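You operate a simulated robot arm through the tools that you are given. There is no shell and no other tool. Be economical: measure what you need, move in short steps, check, and stop when the job is done.

You are at the controls of a simulated two-armed robot. One attempt, no reset.

Task
Pick up the blue carton from the cup shelf of the store rack with one hand, pass it to the other hand and put it on the top of the lift cart. Set down upright: carton.

Only the result counts: the job must be done as asked and must still hold three seconds after the hand-in. Knocking over, shifting, dropping, spilling or breaking anything else fails it.

Robot
Two 7-joint arms with two-finger parallel grippers on one trunk, on a base that drives. Base frame: it is fixed to the floor where the robot stands at the start and does not move with it; the origin is under the middle of the robot, x ahead of it, y to its left, z up. Readings come in cm, degrees, newtons and seconds.
The left shoulder is at the start at [5, 15.8, 118.3], the right one opposite. With the tool pointing down near the work surface each hand reaches from about 10 to 62 cm from the robot's upright axis, wherever it stands, measured 20 degrees to its own side. Places, roughly: top of the lift cart [-130, -10, 80]. Payload 3.91 kg a hand.
The tool frame of a hand sits at the grasp point between the pads (the TCP): z along the fingers, y along the line on which they close. The tips reach 3 cm beyond it. Largest opening 11 cm; finger width 2, thickness 1; the body of the gripper, 4.8 by 11.2 cm, starts 5.5 cm behind the TCP.
Orientation is told as [roll, pitch, yaw] about the base's x, y, z axes, in that order, counted from this pose: with the fingers straight down and closing along the base's y, the tool's x points along the base's -x, its y along +y and its z along -z.

Tools
- The arms move only by the tool servo_tool. It takes "left_plan", "right_plan" or both (then of equal length, played together; a hand with none holds still); each is a list that holds one entry, the list of rows, each a list of 7 numbers: the turn, a rotation vector about the base's x, y, z in degrees, then the shift along the base's x, y, z in cm, then the finger opening in cm, from 0 to 11. In form: [[[ax, ay, az, x, y, z, gripper], ...]]. A call has 1 to 8 rows; each row is the pose to reach, as a shift and turn from the pose commanded when the call began. Each row takes 0.2 s and may step no farther than 5 cm and 8.6 degrees from the row before; otherwise, or with a gripper value out of range, the whole call is refused. A pose out of reach is approached as far as the arm can. The call stops where the force on the tool passes 40 N (or 10 N more than at its start, if that is more) or the arm is blocked; 0.2 s more then pass. The fingers move at their own pace (about 15.3 cm/s each) and stop on an object; they squeeze with about 35 N. The grip force told is the motor's: it shows also when the fingers shut on nothing. Time passes only in rows, and 0.2 s behind the last, so rows that repeat a pose let the fingers close. The reply holds the time, the measured pose of the TCP, the force on the tool along the base axes, the opening and the grip force, in the units named above and with some noise, with the torque about the TCP (base axes, N m) and any sound that the robot's microphone picked up.
- Cameras (640 x 400 px; columns grow to the right, rows downward): "scene" is now at [13.05, -3.61, 133.87]; the picture's right is [-0.37, -0.93, 0.00], its down [-0.43, 0.17, -0.89] and it looks along [0.83, -0.33, -0.46] (base axes); focal length 214 px, centre (320, 200). "left" rides on the left gripper at [7.2, -1.7, -10.3] in its tool frame; the picture's right is [0.23, 0.97, 0.00], its down [-0.76, 0.18, -0.62] and it looks along [-0.61, 0.14, 0.78] (tool axes); focal length 222 px, centre (320, 200). "right" rides on the right gripper at [7.2, 1.7, -10.3] in its tool frame; the picture's right is [-0.23, 0.97, 0.00], its down [-0.76, -0.18, -0.62] and it looks along [-0.61, -0.14, 0.78] (tool axes); focal length 222 px, centre (320, 200). There is no depth. A picture from a camera that has moved, and an enlarged one, comes with that camera's place and axes in the base frame and with its lens. The place of the scene camera against the robot may be out by one fixed shift of up to 1.2 cm in any direction.
- capture(camera): a new picture of that camera. It takes no simulated time.
- lift_body(by): slides the trunk up (or, below 0, down) by that many cm; the arms and the scene camera ride with it, the base frame stays. It gives what a move gives, with no picture.
- drive_base(legs): drives the robot by 1 to 6 legs, each [ahead, turn to the left] in cm and degrees, along the robot's own axes; the way and the turn of a leg run together, so that a leg with both is an arc; at most 150 cm and 180 degrees a leg. The arms and the cameras ride along, it lands a little off, and it stops where it bumps. It gives what a move gives.
- pan_tilt(pan, tilt): turns the head with the scene camera to pan (to the left, within 80 degrees either way) and tilt (down, from -29 to 69), counted from straight ahead of the robot. It gives what a move gives.
- enlarge(camera, box): a new picture of the part [left, top, right, bottom] of that camera's present view, enlarged. It takes no simulated time.
- job_done(): hands the job in; it is judged then, once.

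Work in short steps. Places have to be worked out from the pictures, the camera data and where the tool is seen: move nearer, look again, correct. Check each grasp and each placing, and mend what went wrong. You have 120 turns and 88 pictures in all, those below and enlarged ones among them. Open the grippers and draw the arms clear of the work before you hand the job in, unless the task says otherwise; then end with one line.

The tools are called after ">>>" by a JSON object that holds its "name" and its "arguments". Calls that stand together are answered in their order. servo_tool: Moves the arms, as the interface text tells. Its arguments: {"type":"object","properties":{"left_plan":{"type":"array","items":{"type":"array","items":{"type":"array","items":{"type":"number"}}}},"right_plan":{"type":"array","items":{"type":"array","items":{"type":"array","items":{"type":"number"}}}}},"required":[]} The other tools are called the same way: lift_body (by) slides the trunk up or down; drive_base (legs) drives the base; pan_tilt (pan, tilt) turns the head that bears the scene camera; capture (camera) takes a picture; enlarge (camera, box) takes an enlarged picture of a part of a camera's view; job_done () hands the job in.

At the start:

```text
t: 0.0
left_position: [33.59, -5.46, 114.96]
left_tool_rot: [0.0, -0.1, 0.1]
left_wrist_force: [0.5, -0.2, -0.4]
left_ft_torque: [0.0, -0.01, -0.02]
left_opening: 11.0
left_finger_force: 0.1
right_position: [31.19, -34.65, 100.03]
right_tool_rot: [0.0, 0.0, 0.1]
right_wrist_force: [-0.7, -0.2, 0.5]
right_ft_torque: [0.01, -0.03, -0.03]
right_opening: 11.0
right_finger_force: 0.1
trunk travel left (down, up): [-42.5, 5.7]
robot x, y, heading: [-0.25, -0.06, 0.0]
head pan, tilt: [-21.5, 27.3]
```

scene: 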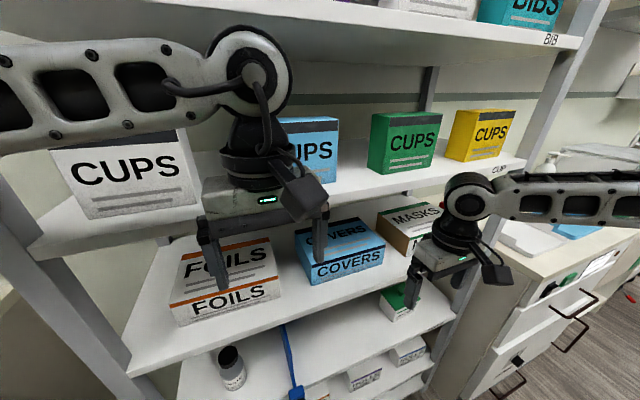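
right: 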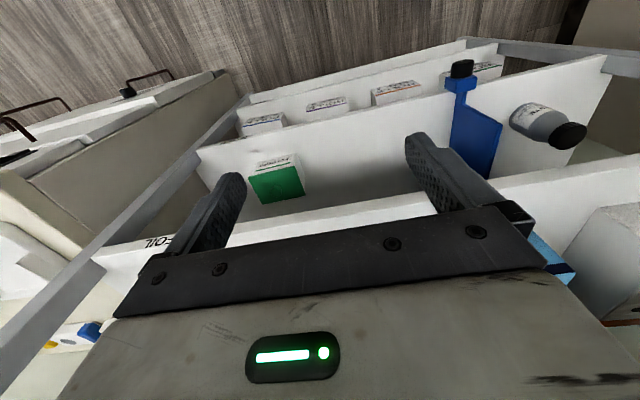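
left: 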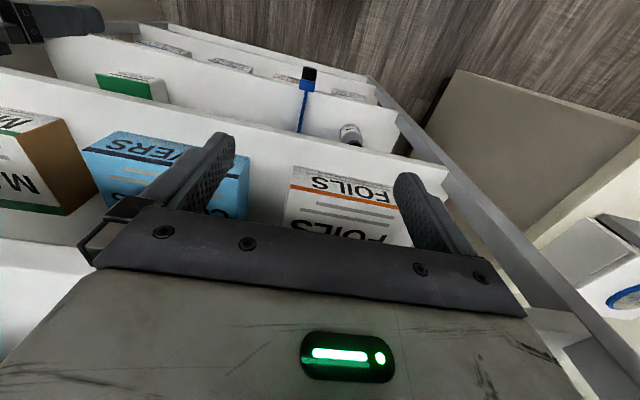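

The blue CUPS carton is partly hidden behind the left arm. I'll move the left hand left and back a bit to see it, then look again.

>>> {"name": "servo_tool", "arguments": {"left_plan": [[[0, 0, 0, -4, 3, 0, 11], [0, 0, 0, -6, 7, 0, 11], [0, 0, 0, -8, 11, 0, 11], [0, 0, 0, -8, 16, 0, 11], [0, 0, 0, -8, 20, 0, 11]]]}}

>>> {"name": "capture", "arguments": {"camera": "scene"}}

```text
t: 1.2
left_position: [25.62, 14.86, 114.99]
left_tool_rot: [-0.1, -0.1, -0.1]
left_wrist_force: [0.1, -0.5, 0.0]
left_ft_torque: [-0.01, 0.0, 0.0]
left_opening: 10.99
left_finger_force: 0.0
right_position: [31.23, -34.61, 100.14]
right_tool_rot: [-0.1, -0.1, 0.1]
right_wrist_force: [-0.5, -0.1, 0.0]
right_ft_torque: [-0.01, 0.0, 0.01]
right_opening: 11.0
right_finger_force: 0.0
trunk travel left (down, up): [-42.5, 5.7]
robot x, y, heading: [0.14, 0.34, -0.2]
head pan, tilt: [-21.5, 27.3]
```

```text
84 pictures are left
camera scene: at [13.0, -3.53, 133.88], right [-0.37, -0.93, 0.0], down [-0.43, 0.17, -0.89], along [0.83, -0.33, -0.46], focal length 214 px, centre (320, 200)
```

scene: 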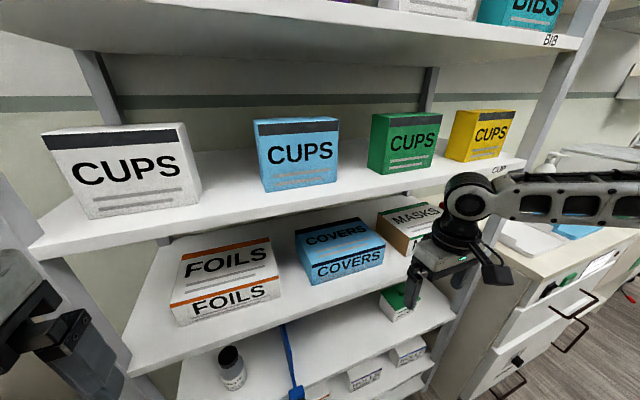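

I'll retract the right hand clear of the rack, then lower the trunk for a vertical baseline.

>>> {"name": "servo_tool", "arguments": {"right_plan": [[[0, 0, 0, -5, 0, 0, 11], [0, 0, 0, -9, 0, 0, 11], [0, 0, 0, -9, 0, 0, 11]]]}}

>>> {"name": "lift_body", "arguments": {"by": -15}}

>>> {"name": "capture", "arguments": {"camera": "scene"}}

```text
t: 2.0
left_position: [25.81, 14.83, 114.98]
left_tool_rot: [0.0, -0.1, -0.1]
left_wrist_force: [-0.7, -0.2, -0.4]
left_ft_torque: [-0.06, 0.01, -0.02]
left_opening: 10.98
left_finger_force: 0.0
right_position: [22.91, -34.77, 100.03]
right_tool_rot: [0.2, 0.1, 0.0]
right_wrist_force: [-0.9, 0.2, -0.5]
right_ft_torque: [0.02, 0.04, 0.0]
right_opening: 11.01
right_finger_force: 0.1
right hand out of reach, approached as far as the arm can: row 2, 3
trunk travel left (down, up): [-42.5, 5.7]
robot x, y, heading: [0.35, -0.04, 0.1]
head pan, tilt: [-21.5, 27.3]
```

```text
t: 3.8
left_position: [25.62, 14.76, 99.95]
left_tool_rot: [0.0, -0.1, -0.1]
left_wrist_force: [0.5, 0.1, -0.6]
left_ft_torque: [0.03, 0.0, -0.01]
left_opening: 10.97
left_finger_force: 0.1
right_position: [22.99, -34.96, 85.23]
right_tool_rot: [0.0, 0.1, 0.1]
right_wrist_force: [-0.9, 0.8, 0.4]
right_ft_torque: [0.02, 0.02, 0.0]
right_opening: 11.0
right_finger_force: 0.0
trunk travel left (down, up): [-27.5, 20.7]
robot x, y, heading: [-0.3, 0.04, 0.2]
head pan, tilt: [-21.5, 27.3]
```

```text
83 pictures are left
camera scene: at [13.04, -3.61, 118.87], right [-0.37, -0.93, 0.0], down [-0.43, 0.17, -0.89], along [0.83, -0.33, -0.46], focal length 214 px, centre (320, 200)
```

scene: 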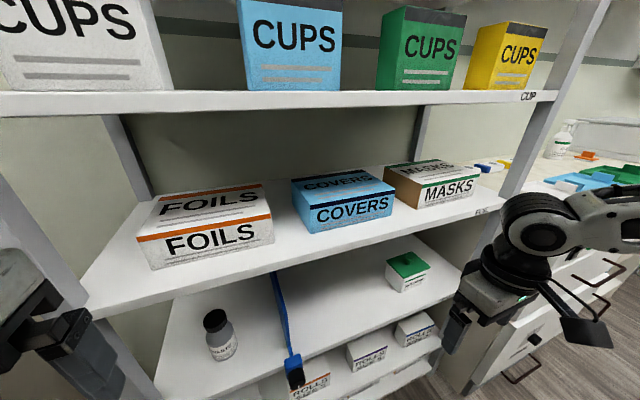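

Rough triangulation puts the carton's front-bottom edge near x≈46, y from −7 to −20, on a shelf at z≈118.5, with its top at ≈130. I need a better size estimate, so I'll raise the trunk and enlarge.

>>> {"name": "lift_body", "arguments": {"by": 20.5}}

>>> {"name": "enlarge", "arguments": {"camera": "scene", "box": [220, 80, 380, 240]}}

>>> {"name": "capture", "arguments": {"camera": "scene"}}

```text
t: 6.0
left_position: [25.76, 14.73, 120.44]
left_tool_rot: [0.0, -0.1, -0.1]
left_wrist_force: [0.3, 0.4, -0.9]
left_ft_torque: [0.01, 0.0, -0.02]
left_opening: 10.99
left_finger_force: 0.0
right_position: [22.99, -34.93, 105.64]
right_tool_rot: [0.0, 0.1, 0.2]
right_wrist_force: [0.2, 1.0, 0.3]
right_ft_torque: [0.01, -0.04, 0.01]
right_opening: 11.0
right_finger_force: 0.0
trunk travel left (down, up): [-48.0, 0.2]
robot x, y, heading: [-0.05, -0.13, -0.2]
head pan, tilt: [-21.5, 27.3]
```

```text
2.50 times, centred on (300, 160) of scene
camera zoom: at [13.05, -3.61, 139.36], right [-0.37, -0.93, 0.0], down [-0.43, 0.17, -0.89], along [0.83, -0.33, -0.46], focal length 536 px, centre (370, 300)
```

zoom: 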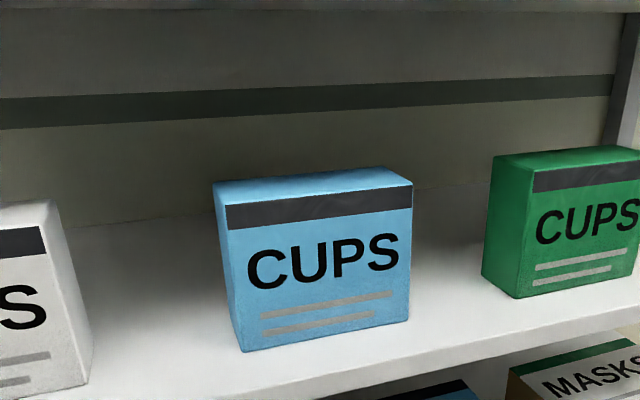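

```text
81 pictures are left
camera scene: at [13.05, -3.61, 139.36], right [-0.37, -0.93, 0.0], down [-0.43, 0.17, -0.89], along [0.83, -0.33, -0.46], focal length 214 px, centre (320, 200)
```

scene: 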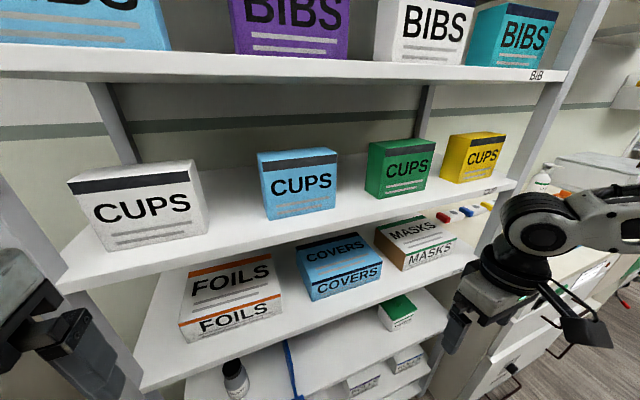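

Estimates: the carton spans about x 46.7–52.7 (depth 6), y −20.4 to −7 (width 13.4) and z 118.4–129. The shelf above starts at z≈140 and both shelf fronts are at x≈42. It is too wide to grip from the front and there is no room from above. So I'll yaw it by pushing its left end back, then grip across its 6 cm thickness from front-right with the right hand. First I'll pitch the right hand forward, outside the rack.

>>> {"name": "servo_tool", "arguments": {"right_plan": [[[0, -8.5, 0, 2, 1, 2.5, 6], [0, -17, 0, 4, 2, 5, 2], [0, -25.5, 0, 6, 3, 8, 0], [0, -34, 0, 8, 4, 11, 0], [0, -42.5, 0, 10, 5, 14, 0], [0, -51, 0, 12, 6, 17, 0], [0, -59.5, 0, 13, 8, 19, 0], [0, -59.5, 0, 13, 8, 19, 0]]]}}

>>> {"name": "capture", "arguments": {"camera": "scene"}}

```text
t: 7.8
left_position: [25.85, 14.66, 120.56]
left_tool_rot: [0.0, -0.1, 0.0]
left_wrist_force: [-0.2, -0.4, -0.9]
left_ft_torque: [0.03, 0.02, 0.02]
left_opening: 11.03
left_finger_force: 0.1
right_position: [38.57, -28.01, 126.56]
right_tool_rot: [0.1, -59.5, 0.0]
right_wrist_force: [-0.7, -0.4, 0.3]
right_ft_torque: [0.0, 0.0, 0.0]
right_opening: 0.0
right_finger_force: 34.4
right hand out of reach, approached as far as the arm can: row 1, 2, 3, 4, 5, 6, 7, 8
trunk travel left (down, up): [-48.0, 0.2]
robot x, y, heading: [0.03, -0.08, -0.1]
head pan, tilt: [-21.5, 27.3]
```

```text
80 pictures are left
camera scene: at [13.02, -3.65, 139.37], right [-0.37, -0.93, 0.0], down [-0.43, 0.17, -0.89], along [0.83, -0.33, -0.46], focal length 214 px, centre (320, 200)
```

scene: 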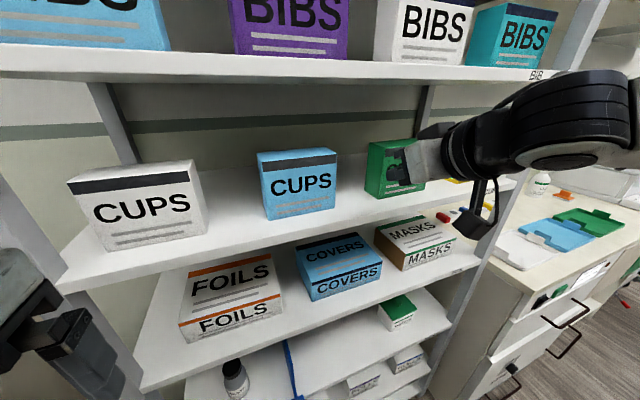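

The hand is cramped this close to the trunk. I'll drive back 15 cm to give it room.

>>> {"name": "drive_base", "arguments": {"legs": [[-15, 0]]}}

```text
t: 9.1
left_position: [10.86, 14.74, 120.47]
left_tool_rot: [0.0, -0.1, 0.2]
left_wrist_force: [1.0, 0.1, 0.2]
left_ft_torque: [-0.01, -0.05, 0.0]
left_opening: 11.01
left_finger_force: 0.1
right_position: [23.65, -28.04, 126.53]
right_tool_rot: [0.0, -59.3, 0.3]
right_wrist_force: [-0.1, 0.2, 0.5]
right_ft_torque: [-0.01, 0.02, -0.03]
right_opening: 0.0
right_finger_force: 35.2
trunk travel left (down, up): [-48.0, 0.2]
robot x, y, heading: [-14.6, -0.06, 0.0]
head pan, tilt: [-21.5, 27.3]
```

Now I'll yaw the right hand to point forward-left, with the tips still in front of the rack.

>>> {"name": "servo_tool", "arguments": {"right_plan": [[[0, 0, 8.5, 3, 1, 0, 0], [0, 0, 17, 6, 2, 0, 0], [0, 0, 25.5, 9, 3, 0, 0], [0, 0, 34, 11, 4, 0, 0], [0, 0, 42.5, 12, 5, 0, 0], [0, 0, 42.5, 12, 5, 0, 0]]]}}

>>> {"name": "capture", "arguments": {"camera": "scene"}}

>>> {"name": "capture", "arguments": {"camera": "right"}}

```text
t: 10.5
left_position: [10.86, 14.73, 120.5]
left_tool_rot: [0.1, -0.1, 0.1]
left_wrist_force: [0.1, -0.8, -0.9]
left_ft_torque: [0.01, 0.0, -0.05]
left_opening: 11.0
left_finger_force: 0.1
right_position: [36.03, -22.9, 126.63]
right_tool_rot: [0.1, -59.4, 42.8]
right_wrist_force: [0.0, 0.6, 0.5]
right_ft_torque: [0.02, -0.02, 0.0]
right_opening: 0.01
right_finger_force: 35.0
trunk travel left (down, up): [-48.0, 0.2]
robot x, y, heading: [-14.7, 0.12, -0.1]
head pan, tilt: [-21.5, 27.3]
```

```text
79 pictures are left
camera scene: at [-1.82, -3.6, 139.37], right [-0.37, -0.93, 0.0], down [-0.43, 0.17, -0.89], along [0.83, -0.32, -0.46], focal length 214 px, centre (320, 200)
```

scene: 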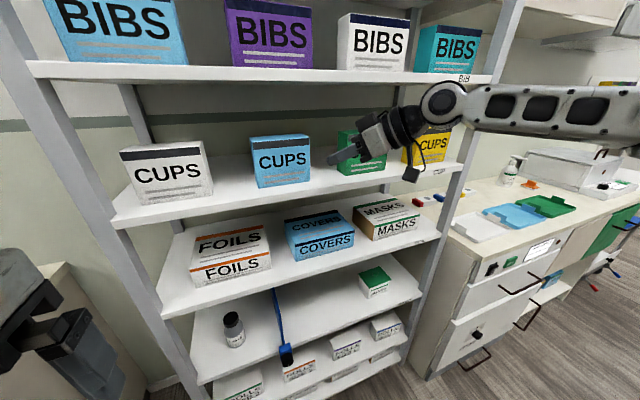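

```text
78 pictures are left
camera right: at [25.49, -30.18, 125.68], right [-0.57, 0.79, 0.2], down [0.01, -0.23, 0.97], along [0.82, 0.56, 0.13], focal length 222 px, centre (320, 200)
```

right: 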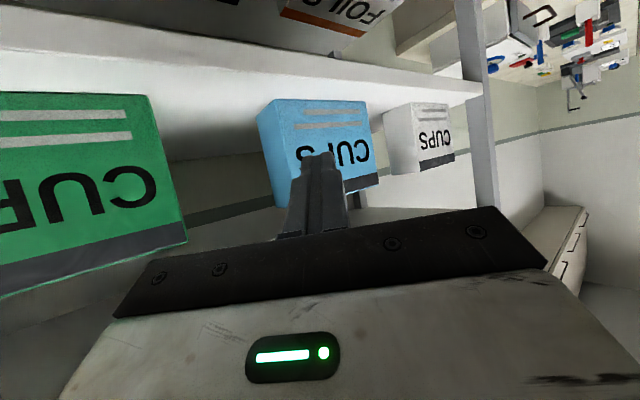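

The right camera shows the carton about 1.4 cm further left and about 0.6 cm lower than the scene estimate. Corrected: x≈46–52, y≈−19.3 to −5.9, z≈117.6–128.3. I'll move the closed fingertips in front of its left end.

>>> {"name": "servo_tool", "arguments": {"right_plan": [[[0, 0, 0, 0, 4, -1, 0], [0, 0, 0, 1, 8, -2, 0], [0, 0, 0, 2.5, 11, -3, 0], [0, 0, 0, 4.5, 13, -3.6, 0], [0, 0, 0, 4.5, 13, -3.6, 0]]]}}

>>> {"name": "capture", "arguments": {"camera": "right"}}

>>> {"name": "capture", "arguments": {"camera": "scene"}}

```text
t: 11.7
left_position: [10.96, 14.7, 120.51]
left_tool_rot: [-0.1, -0.1, 0.0]
left_wrist_force: [-0.1, 0.0, 0.3]
left_ft_torque: [0.01, -0.01, 0.03]
left_opening: 10.98
left_finger_force: 0.0
right_position: [40.43, -9.92, 123.11]
right_tool_rot: [0.0, -59.3, 42.6]
right_wrist_force: [1.1, -0.1, -0.1]
right_ft_torque: [0.0, -0.01, 0.06]
right_opening: 0.02
right_finger_force: 35.0
trunk travel left (down, up): [-48.0, 0.2]
robot x, y, heading: [-14.94, 0.16, 0.1]
head pan, tilt: [-21.5, 27.3]
```

```text
77 pictures are left
camera right: at [29.86, -17.27, 122.19], right [-0.57, 0.79, 0.2], down [0.01, -0.23, 0.97], along [0.82, 0.56, 0.12], focal length 222 px, centre (320, 200)
```

right: 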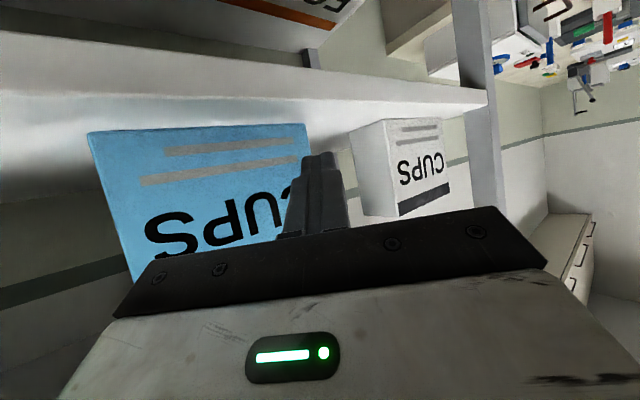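

```text
76 pictures are left
camera scene: at [-1.82, -3.63, 139.37], right [-0.37, -0.93, 0.0], down [-0.43, 0.17, -0.89], along [0.83, -0.32, -0.46], focal length 214 px, centre (320, 200)
```

scene: 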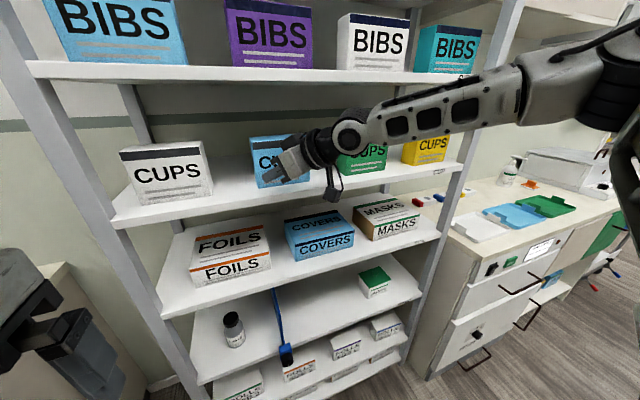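

The position fits. Pushing with closed fingers at this yaw would bring the gripper body into the carton's right end. I'll back off, open to 10 and push with the right-hand finger on the carton's left end, so the carton aligns with the finger.

>>> {"name": "servo_tool", "arguments": {"right_plan": [[[0, 0, 0, -4, 1, 0, 3], [0, 0, 0, -4, 3.4, 0, 10], [0, 0, 0, -3, 3.4, 0, 10], [0, 0, 0, -1, 3.4, 0, 10], [0, 0, 0, 1, 3.4, 0, 10], [0, 0, 0, 3, 3.4, 0, 10], [0, 0, 0, 4, 3.4, 0, 10]]]}}

>>> {"name": "capture", "arguments": {"camera": "right"}}

```text
t: 13.3
left_position: [11.01, 14.73, 120.47]
left_tool_rot: [-0.1, -0.2, 0.0]
left_wrist_force: [-0.4, 0.3, -0.4]
left_ft_torque: [-0.01, -0.03, 0.0]
left_opening: 11.0
left_finger_force: 0.1
right_position: [44.39, -6.61, 122.69]
right_tool_rot: [0.0, -59.4, 42.6]
right_wrist_force: [-0.3, 0.8, 0.6]
right_ft_torque: [0.02, -0.03, -0.01]
right_opening: 10.04
right_finger_force: 0.0
trunk travel left (down, up): [-48.0, 0.2]
robot x, y, heading: [-14.89, -0.62, 0.1]
head pan, tilt: [-21.5, 27.3]
```

```text
75 pictures are left
camera right: at [33.76, -13.99, 121.74], right [-0.57, 0.8, 0.2], down [0.01, -0.23, 0.97], along [0.82, 0.56, 0.12], focal length 222 px, centre (320, 200)
```

right: 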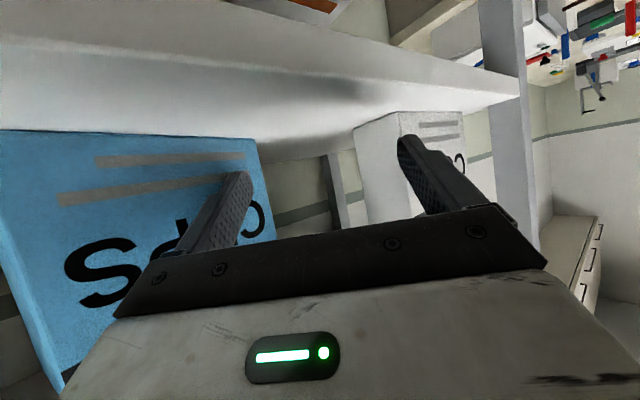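

The finger is at the left part of the front face and it looks to have started rotating. I'll push 5 cm more.

>>> {"name": "servo_tool", "arguments": {"right_plan": [[[0, 0, 0, 1.5, 0, 0, 10], [0, 0, 0, 3, 0, 0, 10], [0, 0, 0, 4.5, 0, 0, 10], [0, 0, 0, 4.5, 0, 0, 10]]]}}

>>> {"name": "capture", "arguments": {"camera": "right"}}

>>> {"name": "enlarge", "arguments": {"camera": "scene", "box": [180, 90, 420, 240]}}

```text
t: 14.3
left_position: [10.91, 14.77, 120.53]
left_tool_rot: [-0.1, -0.1, 0.1]
left_wrist_force: [0.9, -0.2, 0.9]
left_ft_torque: [-0.01, 0.02, 0.02]
left_opening: 11.0
left_finger_force: 0.1
right_position: [48.22, -7.1, 122.91]
right_tool_rot: [-0.1, -59.4, 42.7]
right_wrist_force: [0.2, 1.4, 0.8]
right_ft_torque: [0.0, -0.02, -0.02]
right_opening: 9.96
right_finger_force: 0.1
right hand out of reach, approached as far as the arm can: row 3, 4
trunk travel left (down, up): [-48.0, 0.2]
robot x, y, heading: [-15.16, -0.24, 0.3]
head pan, tilt: [-21.5, 27.3]
```

```text
74 pictures are left
camera right: at [37.6, -14.32, 121.94], right [-0.57, 0.79, 0.2], down [0.01, -0.23, 0.97], along [0.82, 0.56, 0.12], focal length 222 px, centre (320, 200)
```

right: 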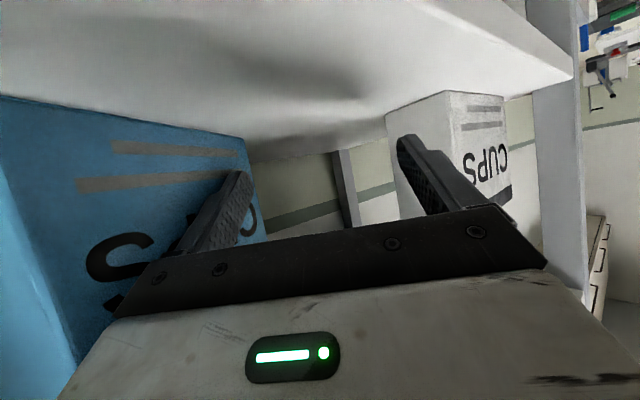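

```text
2.67 times, centred on (300, 165) of scene
camera zoom: at [-1.79, -3.6, 139.37], right [-0.37, -0.93, 0.0], down [-0.43, 0.17, -0.89], along [0.83, -0.32, -0.46], focal length 572 px, centre (373, 293)
```

zoom: 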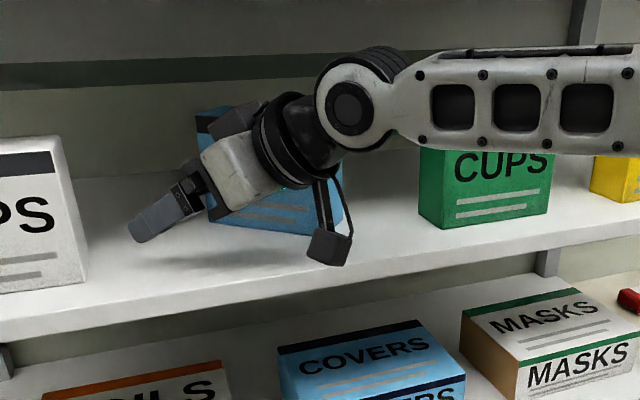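

The arm is at its reach limit and the carton has turned some. I'll back the hand out to the right to see the carton.

>>> {"name": "servo_tool", "arguments": {"right_plan": [[[0, 0, 0, -4, 0, 0, 10], [0, 0, 0, -8, -1, 0, 10], [0, 0, 0, -12, -4, 0, 10], [0, 0, 0, -12, -9, 0, 10], [0, 0, 0, -12, -14, 0, 10]]]}}

>>> {"name": "enlarge", "arguments": {"camera": "scene", "box": [180, 90, 420, 240]}}

>>> {"name": "capture", "arguments": {"camera": "right"}}

```text
t: 15.5
left_position: [10.89, 14.75, 120.58]
left_tool_rot: [0.0, -0.1, 0.0]
left_wrist_force: [0.2, -0.7, 0.0]
left_ft_torque: [-0.03, -0.01, 0.01]
left_opening: 10.97
left_finger_force: 0.0
right_position: [36.3, -21.0, 122.84]
right_tool_rot: [0.2, -59.5, 42.5]
right_wrist_force: [-0.2, -0.2, 0.2]
right_ft_torque: [-0.01, -0.03, 0.03]
right_opening: 9.97
right_finger_force: 0.1
trunk travel left (down, up): [-48.0, 0.2]
robot x, y, heading: [-14.9, -0.16, 0.2]
head pan, tilt: [-21.5, 27.3]
```

```text
2.67 times, centred on (300, 165) of scene
camera zoom: at [-1.83, -3.68, 139.37], right [-0.37, -0.93, 0.0], down [-0.43, 0.17, -0.89], along [0.83, -0.32, -0.46], focal length 572 px, centre (373, 293)
```

zoom: 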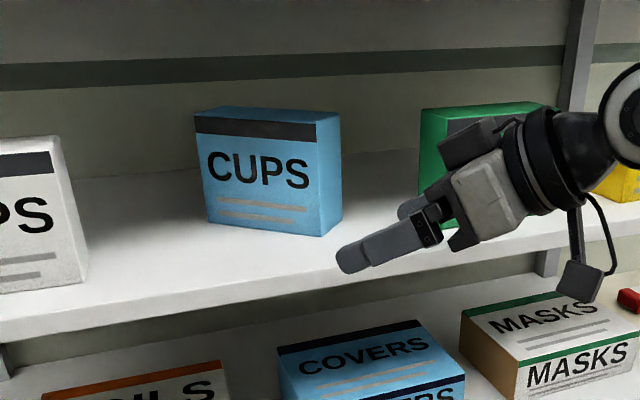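

```text
71 pictures are left
camera right: at [25.76, -28.38, 121.88], right [-0.57, 0.79, 0.2], down [0.01, -0.23, 0.97], along [0.82, 0.56, 0.13], focal length 222 px, centre (320, 200)
```

right: 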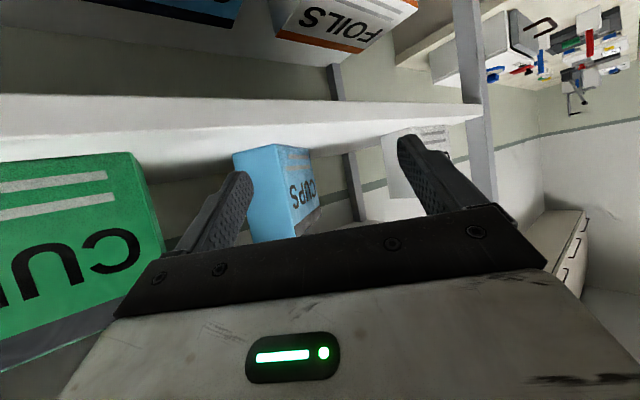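

The carton is now rotated about 38°. Its near end face centre is at ≈(50.9, −18.6), its long axis points along (0.63, 0.78), and both cameras agree. I'll back off, turn the tool to about yaw 36 to keep clear of the green carton, open fully and drive 8 cm closer.

>>> {"name": "servo_tool", "arguments": {"right_plan": [[[0, 0, -3.5, -2, -2, 0, 11], [0, 0, -6.5, -4, -4, 0.6, 11], [0, 0, -6.5, -4, -4, 0.6, 11]]]}}

>>> {"name": "drive_base", "arguments": {"legs": [[8, 0]]}}

>>> {"name": "capture", "arguments": {"camera": "right"}}

```text
t: 16.3
left_position: [10.96, 14.79, 120.47]
left_tool_rot: [0.0, -0.2, 0.1]
left_wrist_force: [0.2, 0.3, 0.4]
left_ft_torque: [-0.01, -0.03, -0.01]
left_opening: 11.0
left_finger_force: 0.0
right_position: [32.2, -25.16, 123.36]
right_tool_rot: [-0.1, -59.4, 36.1]
right_wrist_force: [0.0, 0.2, 0.2]
right_ft_torque: [0.02, 0.02, -0.02]
right_opening: 10.98
right_finger_force: 0.0
trunk travel left (down, up): [-48.0, 0.2]
robot x, y, heading: [-14.83, 0.16, -0.2]
head pan, tilt: [-21.5, 27.3]
```

```text
t: 17.4
left_position: [18.82, 14.89, 120.41]
left_tool_rot: [0.0, 0.0, 0.2]
left_wrist_force: [-1.2, -1.2, -0.1]
left_ft_torque: [0.0, 0.01, 0.01]
left_opening: 10.99
left_finger_force: 0.0
right_position: [40.13, -24.87, 123.4]
right_tool_rot: [0.0, -59.4, 36.3]
right_wrist_force: [-0.8, -0.5, 0.0]
right_ft_torque: [0.0, -0.03, 0.02]
right_opening: 11.02
right_finger_force: 0.1
trunk travel left (down, up): [-48.0, 0.2]
robot x, y, heading: [-6.75, -0.11, 0.5]
head pan, tilt: [-21.5, 27.3]
```

```text
70 pictures are left
camera right: at [28.9, -31.05, 122.41], right [-0.48, 0.85, 0.2], down [-0.01, -0.23, 0.97], along [0.88, 0.47, 0.12], focal length 222 px, centre (320, 200)
```

right: 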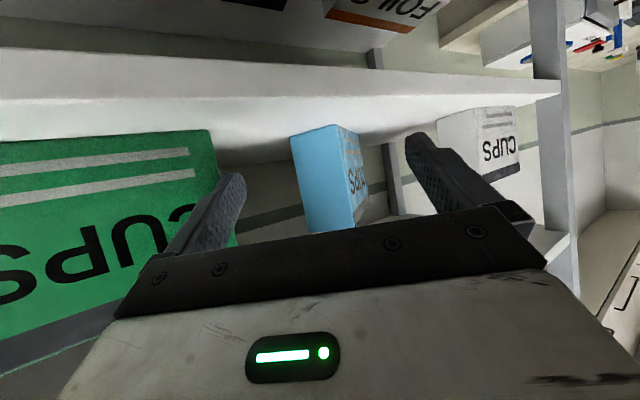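

Green's left-front corner is at ≈(47.8, −29.2), so there is about 2 cm of clearance. I'll approach along the tool line in part.

>>> {"name": "servo_tool", "arguments": {"right_plan": [[[0, 0, 0, 3, 2.2, 0, 11], [0, 0, 0, 6, 4.4, 0, 11], [0, 0, 0, 8.5, 6, 0, 11], [0, 0, 0, 8.5, 6, 0, 11]]]}}

>>> {"name": "capture", "arguments": {"camera": "right"}}

>>> {"name": "capture", "arguments": {"camera": "scene"}}

```text
t: 18.4
left_position: [18.72, 14.81, 120.62]
left_tool_rot: [-0.1, -0.1, 0.2]
left_wrist_force: [-0.1, -0.4, -0.2]
left_ft_torque: [0.01, 0.02, 0.02]
left_opening: 11.01
left_finger_force: 0.2
right_position: [48.51, -18.87, 123.31]
right_tool_rot: [-0.1, -59.5, 36.4]
right_wrist_force: [-0.2, -0.3, -0.5]
right_ft_torque: [-0.05, 0.0, -0.03]
right_opening: 11.0
right_finger_force: 0.1
trunk travel left (down, up): [-48.0, 0.2]
robot x, y, heading: [-6.94, 0.41, 0.4]
head pan, tilt: [-21.5, 27.3]
```

```text
69 pictures are left
camera right: at [37.21, -24.93, 122.4], right [-0.48, 0.85, 0.2], down [-0.02, -0.23, 0.97], along [0.88, 0.47, 0.12], focal length 222 px, centre (320, 200)
```

right: 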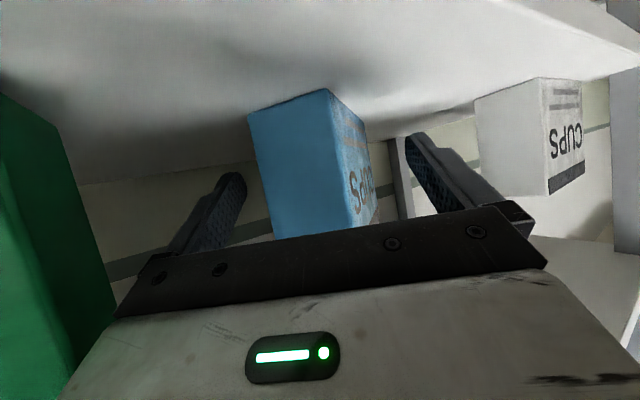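

```text
68 pictures are left
camera scene: at [6.01, -3.58, 139.37], right [-0.36, -0.93, 0.0], down [-0.43, 0.17, -0.89], along [0.83, -0.32, -0.46], focal length 214 px, centre (320, 200)
```

scene: 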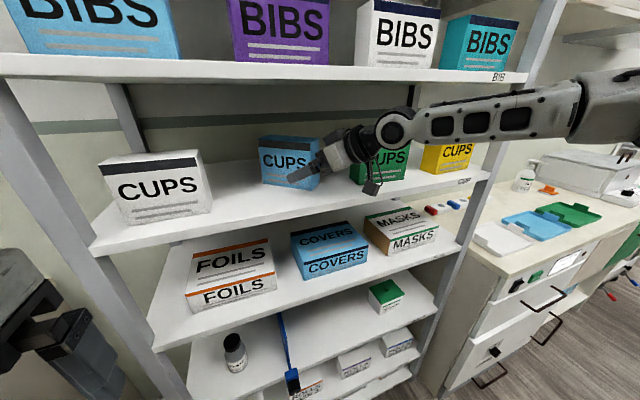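

The carton sits centred between the fingers. I'll advance 5 cm along the tool line and close.

>>> {"name": "servo_tool", "arguments": {"right_plan": [[[0, 0, 0, 2, 1.4, 0, 11], [0, 0, 0, 4, 2.8, 0, 11], [0, 0, 0, 4, 2.8, 0, 8], [0, 0, 0, 4, 2.8, 0, 6.5], [0, 0, 0, 4, 2.8, 0, 5], [0, 0, 0, 4, 2.8, 0, 4], [0, 0, 0, 4, 2.8, 0, 4]]]}}

>>> {"name": "capture", "arguments": {"camera": "right"}}

>>> {"name": "enlarge", "arguments": {"camera": "scene", "box": [200, 90, 440, 240]}}

```text
t: 20.0
left_position: [18.79, 14.83, 120.51]
left_tool_rot: [0.0, -0.2, 0.3]
left_wrist_force: [-0.2, 0.3, -0.1]
left_ft_torque: [-0.05, 0.01, -0.02]
left_opening: 11.0
left_finger_force: 0.1
right_position: [52.47, -16.0, 123.19]
right_tool_rot: [0.0, -59.4, 36.4]
right_wrist_force: [-0.1, 1.1, -0.6]
right_ft_torque: [0.1, 0.02, 0.01]
right_opening: 5.47
right_finger_force: 35.1
trunk travel left (down, up): [-48.0, 0.2]
robot x, y, heading: [-6.9, 0.08, 0.3]
head pan, tilt: [-21.5, 27.3]
```

```text
67 pictures are left
camera right: at [41.2, -22.09, 122.34], right [-0.48, 0.85, 0.2], down [-0.01, -0.23, 0.97], along [0.88, 0.47, 0.12], focal length 222 px, centre (320, 200)
```

right: 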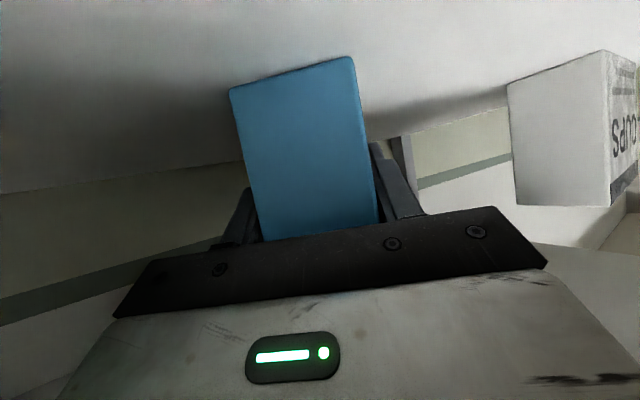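

```text
2.67 times, centred on (320, 165) of scene
camera zoom: at [6.06, -3.55, 139.37], right [-0.36, -0.93, 0.0], down [-0.43, 0.17, -0.89], along [0.83, -0.32, -0.46], focal length 572 px, centre (320, 293)
```

zoom: 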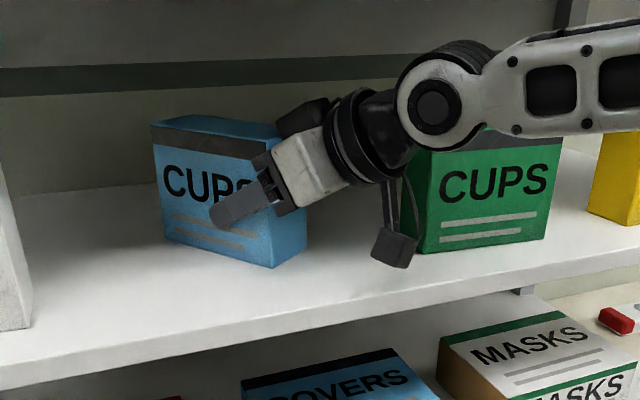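

The carton is gripped flush at 5.5 cm. I'll lift 1.5 cm and check that the hold is firm.

>>> {"name": "servo_tool", "arguments": {"right_plan": [[[0, 0, 0, 0, 0, 0.5, 3], [0, 0, 0, 0, 0, 1, 3], [0, 0, 0, 0, 0, 1.6, 3], [0, 0, 0, 0, 0, 1.6, 3]]]}}

>>> {"name": "enlarge", "arguments": {"camera": "scene", "box": [200, 90, 440, 240]}}

```text
t: 21.0
left_position: [18.77, 14.84, 120.52]
left_tool_rot: [0.0, -0.1, 0.2]
left_wrist_force: [-0.1, -0.4, 0.0]
left_ft_torque: [0.01, 0.01, -0.04]
left_opening: 11.0
left_finger_force: 0.0
right_position: [52.51, -15.95, 125.12]
right_tool_rot: [-0.1, -59.4, 36.3]
right_wrist_force: [0.0, 0.4, 0.6]
right_ft_torque: [0.04, -0.14, -0.03]
right_opening: 5.49
right_finger_force: 35.0
trunk travel left (down, up): [-48.0, 0.2]
robot x, y, heading: [-7.12, 0.12, 0.3]
head pan, tilt: [-21.5, 27.3]
```

```text
2.67 times, centred on (320, 165) of scene
camera zoom: at [6.05, -3.56, 139.37], right [-0.36, -0.93, 0.0], down [-0.43, 0.17, -0.89], along [0.83, -0.32, -0.46], focal length 572 px, centre (320, 293)
```

zoom: 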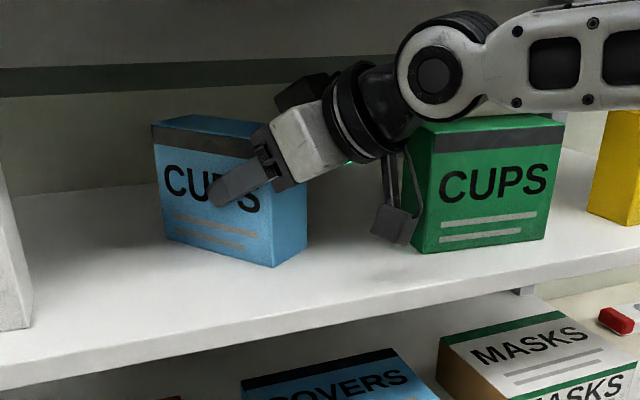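

The fingers rose but the carton appears not to have, so the grip may be slipping. I'll check the wrist camera.

>>> {"name": "capture", "arguments": {"camera": "right"}}

```text
64 pictures are left
camera right: at [41.38, -22.1, 124.13], right [-0.48, 0.85, 0.19], down [-0.02, -0.23, 0.97], along [0.88, 0.47, 0.12], focal length 222 px, centre (320, 200)
```

right: 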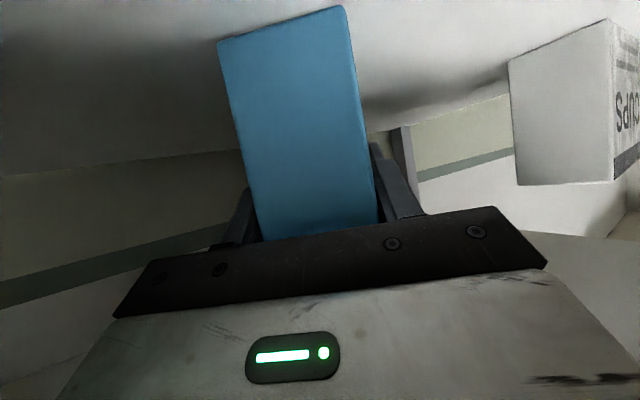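

I'll test with a small further lift and read the force immediately.

>>> {"name": "servo_tool", "arguments": {"right_plan": [[[0, 0, 0, 0, 0, 0.8, 0]]]}}

>>> {"name": "capture", "arguments": {"camera": "right"}}

```text
t: 21.4
left_position: [18.68, 14.97, 120.45]
left_tool_rot: [0.0, -0.2, 0.2]
left_wrist_force: [1.0, 0.6, -0.3]
left_ft_torque: [0.04, -0.01, 0.0]
left_opening: 11.01
left_finger_force: 0.1
right_position: [52.44, -16.11, 125.83]
right_tool_rot: [0.0, -59.3, 36.2]
right_wrist_force: [0.0, 0.1, -2.7]
right_ft_torque: [-0.05, 0.01, 0.0]
right_opening: 5.47
right_finger_force: 34.5
trunk travel left (down, up): [-48.0, 0.2]
robot x, y, heading: [-7.19, 0.44, 0.5]
head pan, tilt: [-21.5, 27.3]
```

```text
63 pictures are left
camera right: at [41.26, -22.18, 124.88], right [-0.48, 0.85, 0.2], down [-0.01, -0.23, 0.97], along [0.88, 0.47, 0.12], focal length 222 px, centre (320, 200)
```

right: 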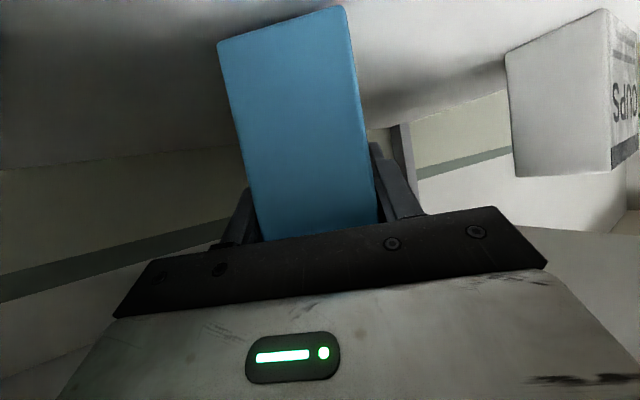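

Now the carton moves with the hand, with −2.7 N of weight. I'll lift 1 cm more with the grip commanded steady and check from the scene.

>>> {"name": "servo_tool", "arguments": {"right_plan": [[[0, 0, 0, 0, 0, 0.5, 0], [0, 0, 0, 0, 0, 1, 0]]]}}

>>> {"name": "enlarge", "arguments": {"camera": "scene", "box": [200, 90, 440, 240]}}

```text
t: 22.0
left_position: [18.66, 14.72, 120.51]
left_tool_rot: [0.0, -0.1, 0.2]
left_wrist_force: [0.7, -0.5, 0.4]
left_ft_torque: [0.03, 0.0, -0.03]
left_opening: 11.02
left_finger_force: 0.1
right_position: [52.68, -16.03, 126.9]
right_tool_rot: [-0.1, -59.4, 36.4]
right_wrist_force: [0.6, -0.3, -2.1]
right_ft_torque: [-0.01, 0.08, 0.0]
right_opening: 5.49
right_finger_force: 34.5
trunk travel left (down, up): [-48.0, 0.2]
robot x, y, heading: [-7.13, -0.13, 0.3]
head pan, tilt: [-21.5, 27.3]
```

```text
2.67 times, centred on (320, 165) of scene
camera zoom: at [6.08, -3.56, 139.36], right [-0.36, -0.93, 0.0], down [-0.43, 0.17, -0.89], along [0.83, -0.32, -0.46], focal length 572 px, centre (320, 293)
```

zoom: 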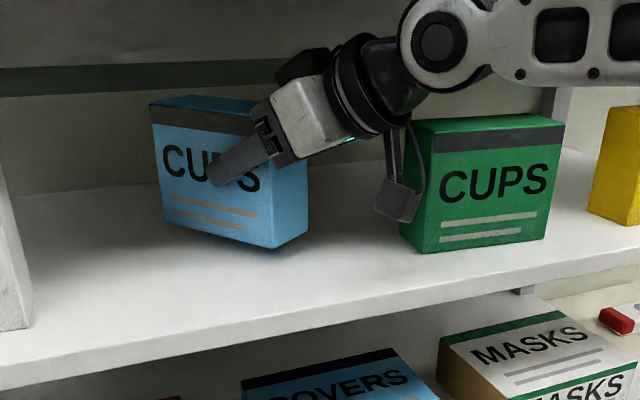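

The carton is clear of the shelf and level. I'll retreat along the entry line, then drive back.

>>> {"name": "servo_tool", "arguments": {"right_plan": [[[0, 0, 0, -2, -1.5, 0, 0], [0, 0, 0, -4, -3, 0, 0], [0, 0, 0, -6.5, -4.8, 0, 0], [0, 0, 0, -9, -6.5, 0, 0], [0, 0, 0, -11, -8, 0, 0], [0, 0, 0, -11, -8, 0, 0]]]}}

>>> {"name": "capture", "arguments": {"camera": "scene"}}

```text
t: 23.4
left_position: [18.85, 14.89, 120.45]
left_tool_rot: [0.0, -0.1, 0.2]
left_wrist_force: [0.3, 0.1, 0.2]
left_ft_torque: [0.02, -0.01, -0.05]
left_opening: 11.02
left_finger_force: 0.2
right_position: [41.62, -24.42, 126.78]
right_tool_rot: [0.0, -59.3, 36.3]
right_wrist_force: [-0.1, -0.2, -3.3]
right_ft_torque: [-0.06, 0.08, 0.01]
right_opening: 5.47
right_finger_force: 35.0
trunk travel left (down, up): [-48.0, 0.2]
robot x, y, heading: [-7.17, 0.32, 0.4]
head pan, tilt: [-21.5, 27.3]
```

```text
61 pictures are left
camera scene: at [6.1, -3.54, 139.36], right [-0.36, -0.93, 0.0], down [-0.43, 0.17, -0.89], along [0.83, -0.32, -0.46], focal length 214 px, centre (320, 200)
```

scene: 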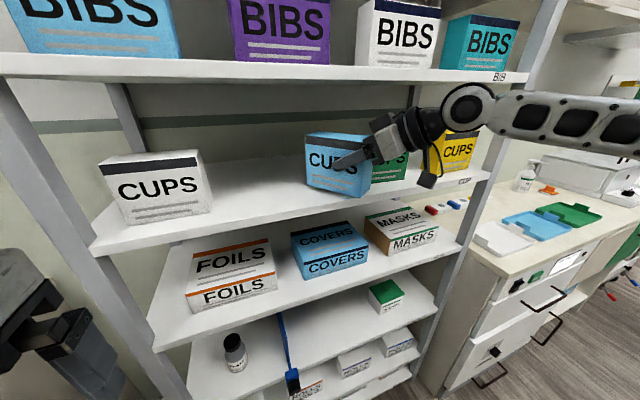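

The carton is held and green is undisturbed. I'll drive back 30 cm to get fully out of the rack.

>>> {"name": "drive_base", "arguments": {"legs": [[-30, 0]]}}

>>> {"name": "capture", "arguments": {"camera": "scene"}}

>>> {"name": "capture", "arguments": {"camera": "right"}}

```text
t: 25.4
left_position: [-10.86, 14.76, 120.48]
left_tool_rot: [-0.2, -0.1, 0.5]
left_wrist_force: [0.1, 0.6, 0.7]
left_ft_torque: [-0.01, -0.03, -0.02]
left_opening: 11.0
left_finger_force: 0.0
right_position: [12.17, -24.41, 126.66]
right_tool_rot: [-0.1, -59.3, 36.5]
right_wrist_force: [-0.1, 0.5, -1.7]
right_ft_torque: [-0.06, 0.01, -0.03]
right_opening: 5.48
right_finger_force: 35.2
trunk travel left (down, up): [-48.0, 0.2]
robot x, y, heading: [-36.31, -0.22, 0.6]
head pan, tilt: [-21.5, 27.3]
```

```text
60 pictures are left
camera scene: at [-23.49, -3.68, 139.37], right [-0.36, -0.93, 0.0], down [-0.43, 0.16, -0.89], along [0.83, -0.32, -0.46], focal length 214 px, centre (320, 200)
```

scene: 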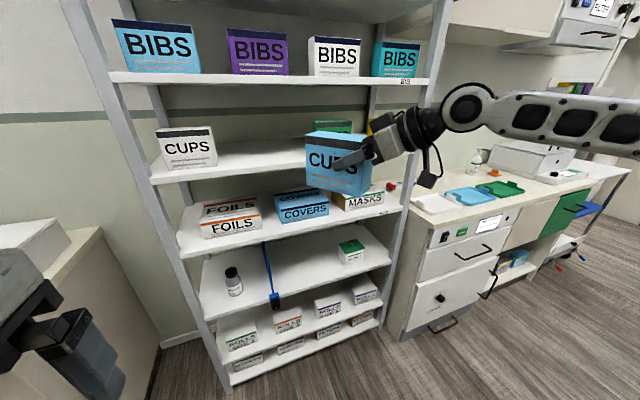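

```text
59 pictures are left
camera right: at [0.99, -30.53, 125.83], right [-0.49, 0.85, 0.2], down [-0.01, -0.23, 0.97], along [0.87, 0.47, 0.12], focal length 222 px, centre (320, 200)
```

right: 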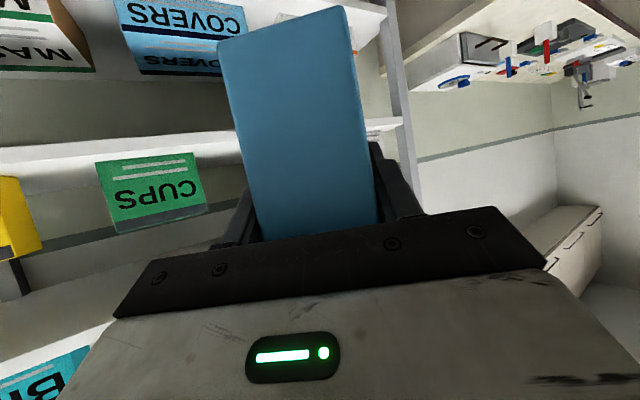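

The carton is held about 2.2 cm inside its near end and 3.2 cm below its top, and hangs level. For the handover the left hand will come straight down on the far part. First I'll bring the right hand to a comfortable spot in front of the trunk, and lift the left hand out of the way.

>>> {"name": "servo_tool", "arguments": {"right_plan": [[[0, 0, 0, -1, 2, -4, 0], [0, 0, 0, -2, 4, -8, 0], [0, 0, 0, -4, 6, -12, 0], [0, 0, 0, -6, 8, -15, 0], [0, 0, 0, -8, 10, -18, 0], [0, 0, 0, -8, 10, -18, 0]]]}}

>>> {"name": "pan_tilt", "arguments": {"pan": -10, "tilt": 40}}

>>> {"name": "capture", "arguments": {"camera": "scene"}}

```text
t: 26.8
left_position: [-10.85, 14.77, 120.46]
left_tool_rot: [0.0, -0.1, 0.5]
left_wrist_force: [0.2, 0.0, 1.0]
left_ft_torque: [-0.03, -0.01, -0.04]
left_opening: 11.02
left_finger_force: 0.0
right_position: [4.31, -14.44, 108.9]
right_tool_rot: [0.1, -59.4, 36.5]
right_wrist_force: [0.5, -0.1, -1.5]
right_ft_torque: [-0.02, 0.04, -0.03]
right_opening: 5.48
right_finger_force: 35.5
trunk travel left (down, up): [-48.0, 0.2]
robot x, y, heading: [-36.42, -0.45, 0.4]
head pan, tilt: [-21.5, 27.3]
```

```text
t: 27.6
left_position: [-10.81, 14.77, 120.41]
left_tool_rot: [0.1, -0.2, 0.6]
left_wrist_force: [-0.3, -0.5, 0.3]
left_ft_torque: [-0.01, 0.02, 0.01]
left_opening: 11.0
left_finger_force: 0.0
right_position: [4.41, -14.48, 108.93]
right_tool_rot: [0.0, -59.3, 36.5]
right_wrist_force: [-0.3, -0.7, -3.2]
right_ft_torque: [-0.03, 0.04, -0.01]
right_opening: 5.5
right_finger_force: 35.4
trunk travel left (down, up): [-48.0, 0.2]
robot x, y, heading: [-36.72, -0.04, 0.4]
head pan, tilt: [-10.0, 40.0]
```

```text
58 pictures are left
camera scene: at [-23.58, -1.81, 137.41], right [-0.17, -0.99, 0.0], down [-0.63, 0.11, -0.77], along [0.76, -0.13, -0.64], focal length 214 px, centre (320, 200)
```

scene: 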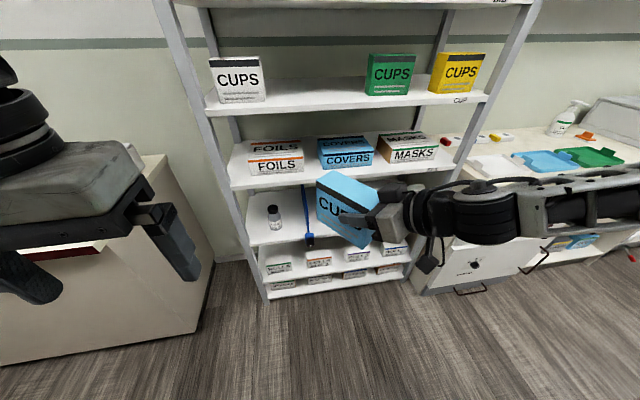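

I'll zoom in to check the carton's attitude in the grip.

>>> {"name": "enlarge", "arguments": {"camera": "scene", "box": [270, 140, 430, 260]}}

>>> {"name": "capture", "arguments": {"camera": "right"}}

```text
3.33 times, centred on (350, 200) of scene
camera zoom: at [-23.58, -1.81, 137.41], right [-0.17, -0.99, 0.0], down [-0.63, 0.11, -0.77], along [0.76, -0.13, -0.64], focal length 715 px, centre (220, 200)
```

zoom: 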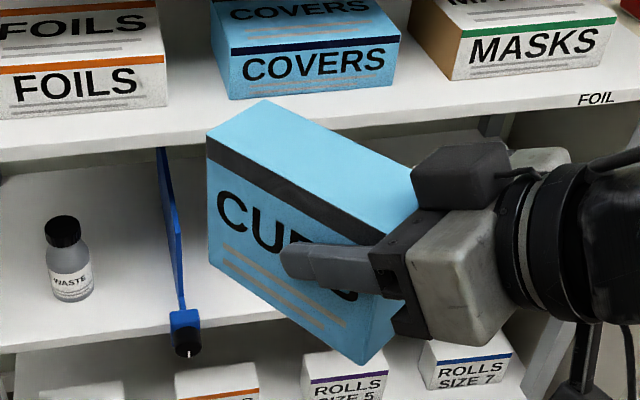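

```text
56 pictures are left
camera right: at [-6.78, -20.61, 107.89], right [-0.49, 0.85, 0.2], down [-0.01, -0.23, 0.97], along [0.87, 0.47, 0.12], focal length 222 px, centre (320, 200)
```

right: 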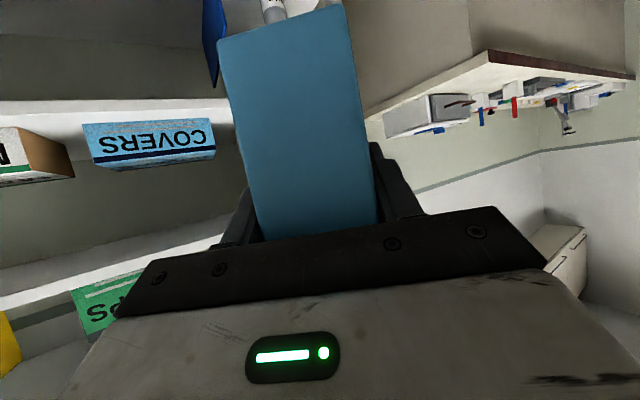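

The carton is level with its axis at yaw ≈35°. A top-down left grip here would bring the left camera close to the right gripper's top block. A mirrored end-to-end handover is safer, so I'll yaw the right hand to about 85° so the carton lies along y.

>>> {"name": "servo_tool", "arguments": {"right_plan": [[[0, 0, 8, 0.4, 1, 0, 0], [0, 0, 16, 0.8, 2, 0, 0], [0, 0, 24, 1.2, 3, 0, 0], [0, 0, 32, 1.6, 4, 0, 0], [0, 0, 40, 2, 5, 0, 0], [0, 0, 48, 2, 6, 0, 0], [0, 0, 48, 2, 6, 0, 0]]]}}

>>> {"name": "capture", "arguments": {"camera": "scene"}}

```text
t: 29.2
left_position: [-10.95, 14.78, 120.36]
left_tool_rot: [0.1, -0.1, 0.5]
left_wrist_force: [-0.8, -0.4, -0.2]
left_ft_torque: [0.02, 0.0, -0.02]
left_opening: 11.0
left_finger_force: 0.1
right_position: [6.22, -8.27, 108.98]
right_tool_rot: [-0.1, -59.4, 84.7]
right_wrist_force: [0.0, 0.3, -2.2]
right_ft_torque: [-0.13, 0.0, -0.05]
right_opening: 5.46
right_finger_force: 34.5
trunk travel left (down, up): [-48.0, 0.2]
robot x, y, heading: [-36.35, -0.11, 0.3]
head pan, tilt: [-10.0, 40.0]
```

```text
55 pictures are left
camera scene: at [-23.6, -1.82, 137.41], right [-0.17, -0.99, 0.0], down [-0.63, 0.11, -0.77], along [0.76, -0.13, -0.64], focal length 214 px, centre (320, 200)
```

scene: 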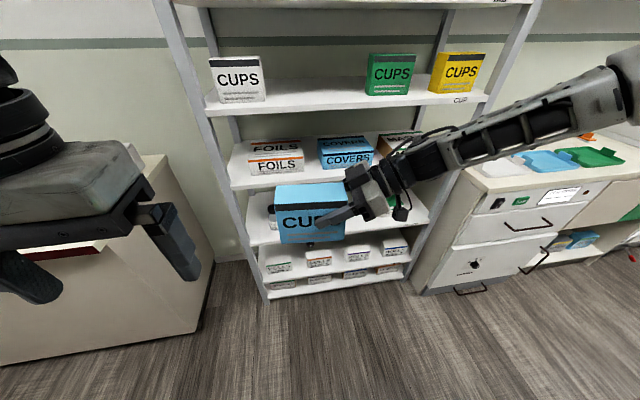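

The carton lies along y, level. Now I'll pitch the left hand forward, keeping it well to the left.

>>> {"name": "servo_tool", "arguments": {"left_plan": [[[0, -8.5, 0, 3, 2, -0.5, 11], [0, -17, 0, 6, 4, -1, 11], [0, -25.5, 0, 9, 6, -2, 11], [0, -34, 0, 12, 8, -3, 11], [0, -42.5, 0, 15, 9, -4, 11], [0, -51, 0, 17, 10, -5, 11], [0, -59.5, 0, 19, 10, -6, 11], [0, -59.5, 0, 19, 10, -6, 11]]]}}

```text
t: 31.0
left_position: [8.19, 24.72, 114.3]
left_tool_rot: [-0.8, -59.6, 0.8]
left_wrist_force: [-0.3, 0.0, 0.0]
left_ft_torque: [-0.02, 0.0, 0.02]
left_opening: 10.99
left_finger_force: 0.2
right_position: [6.21, -8.25, 108.96]
right_tool_rot: [0.0, -59.4, 84.5]
right_wrist_force: [-0.5, 0.1, -2.1]
right_ft_torque: [-0.12, 0.01, -0.03]
right_opening: 5.47
right_finger_force: 35.0
trunk travel left (down, up): [-48.0, 0.2]
robot x, y, heading: [-36.29, -0.07, 0.4]
head pan, tilt: [-10.0, 40.0]
```

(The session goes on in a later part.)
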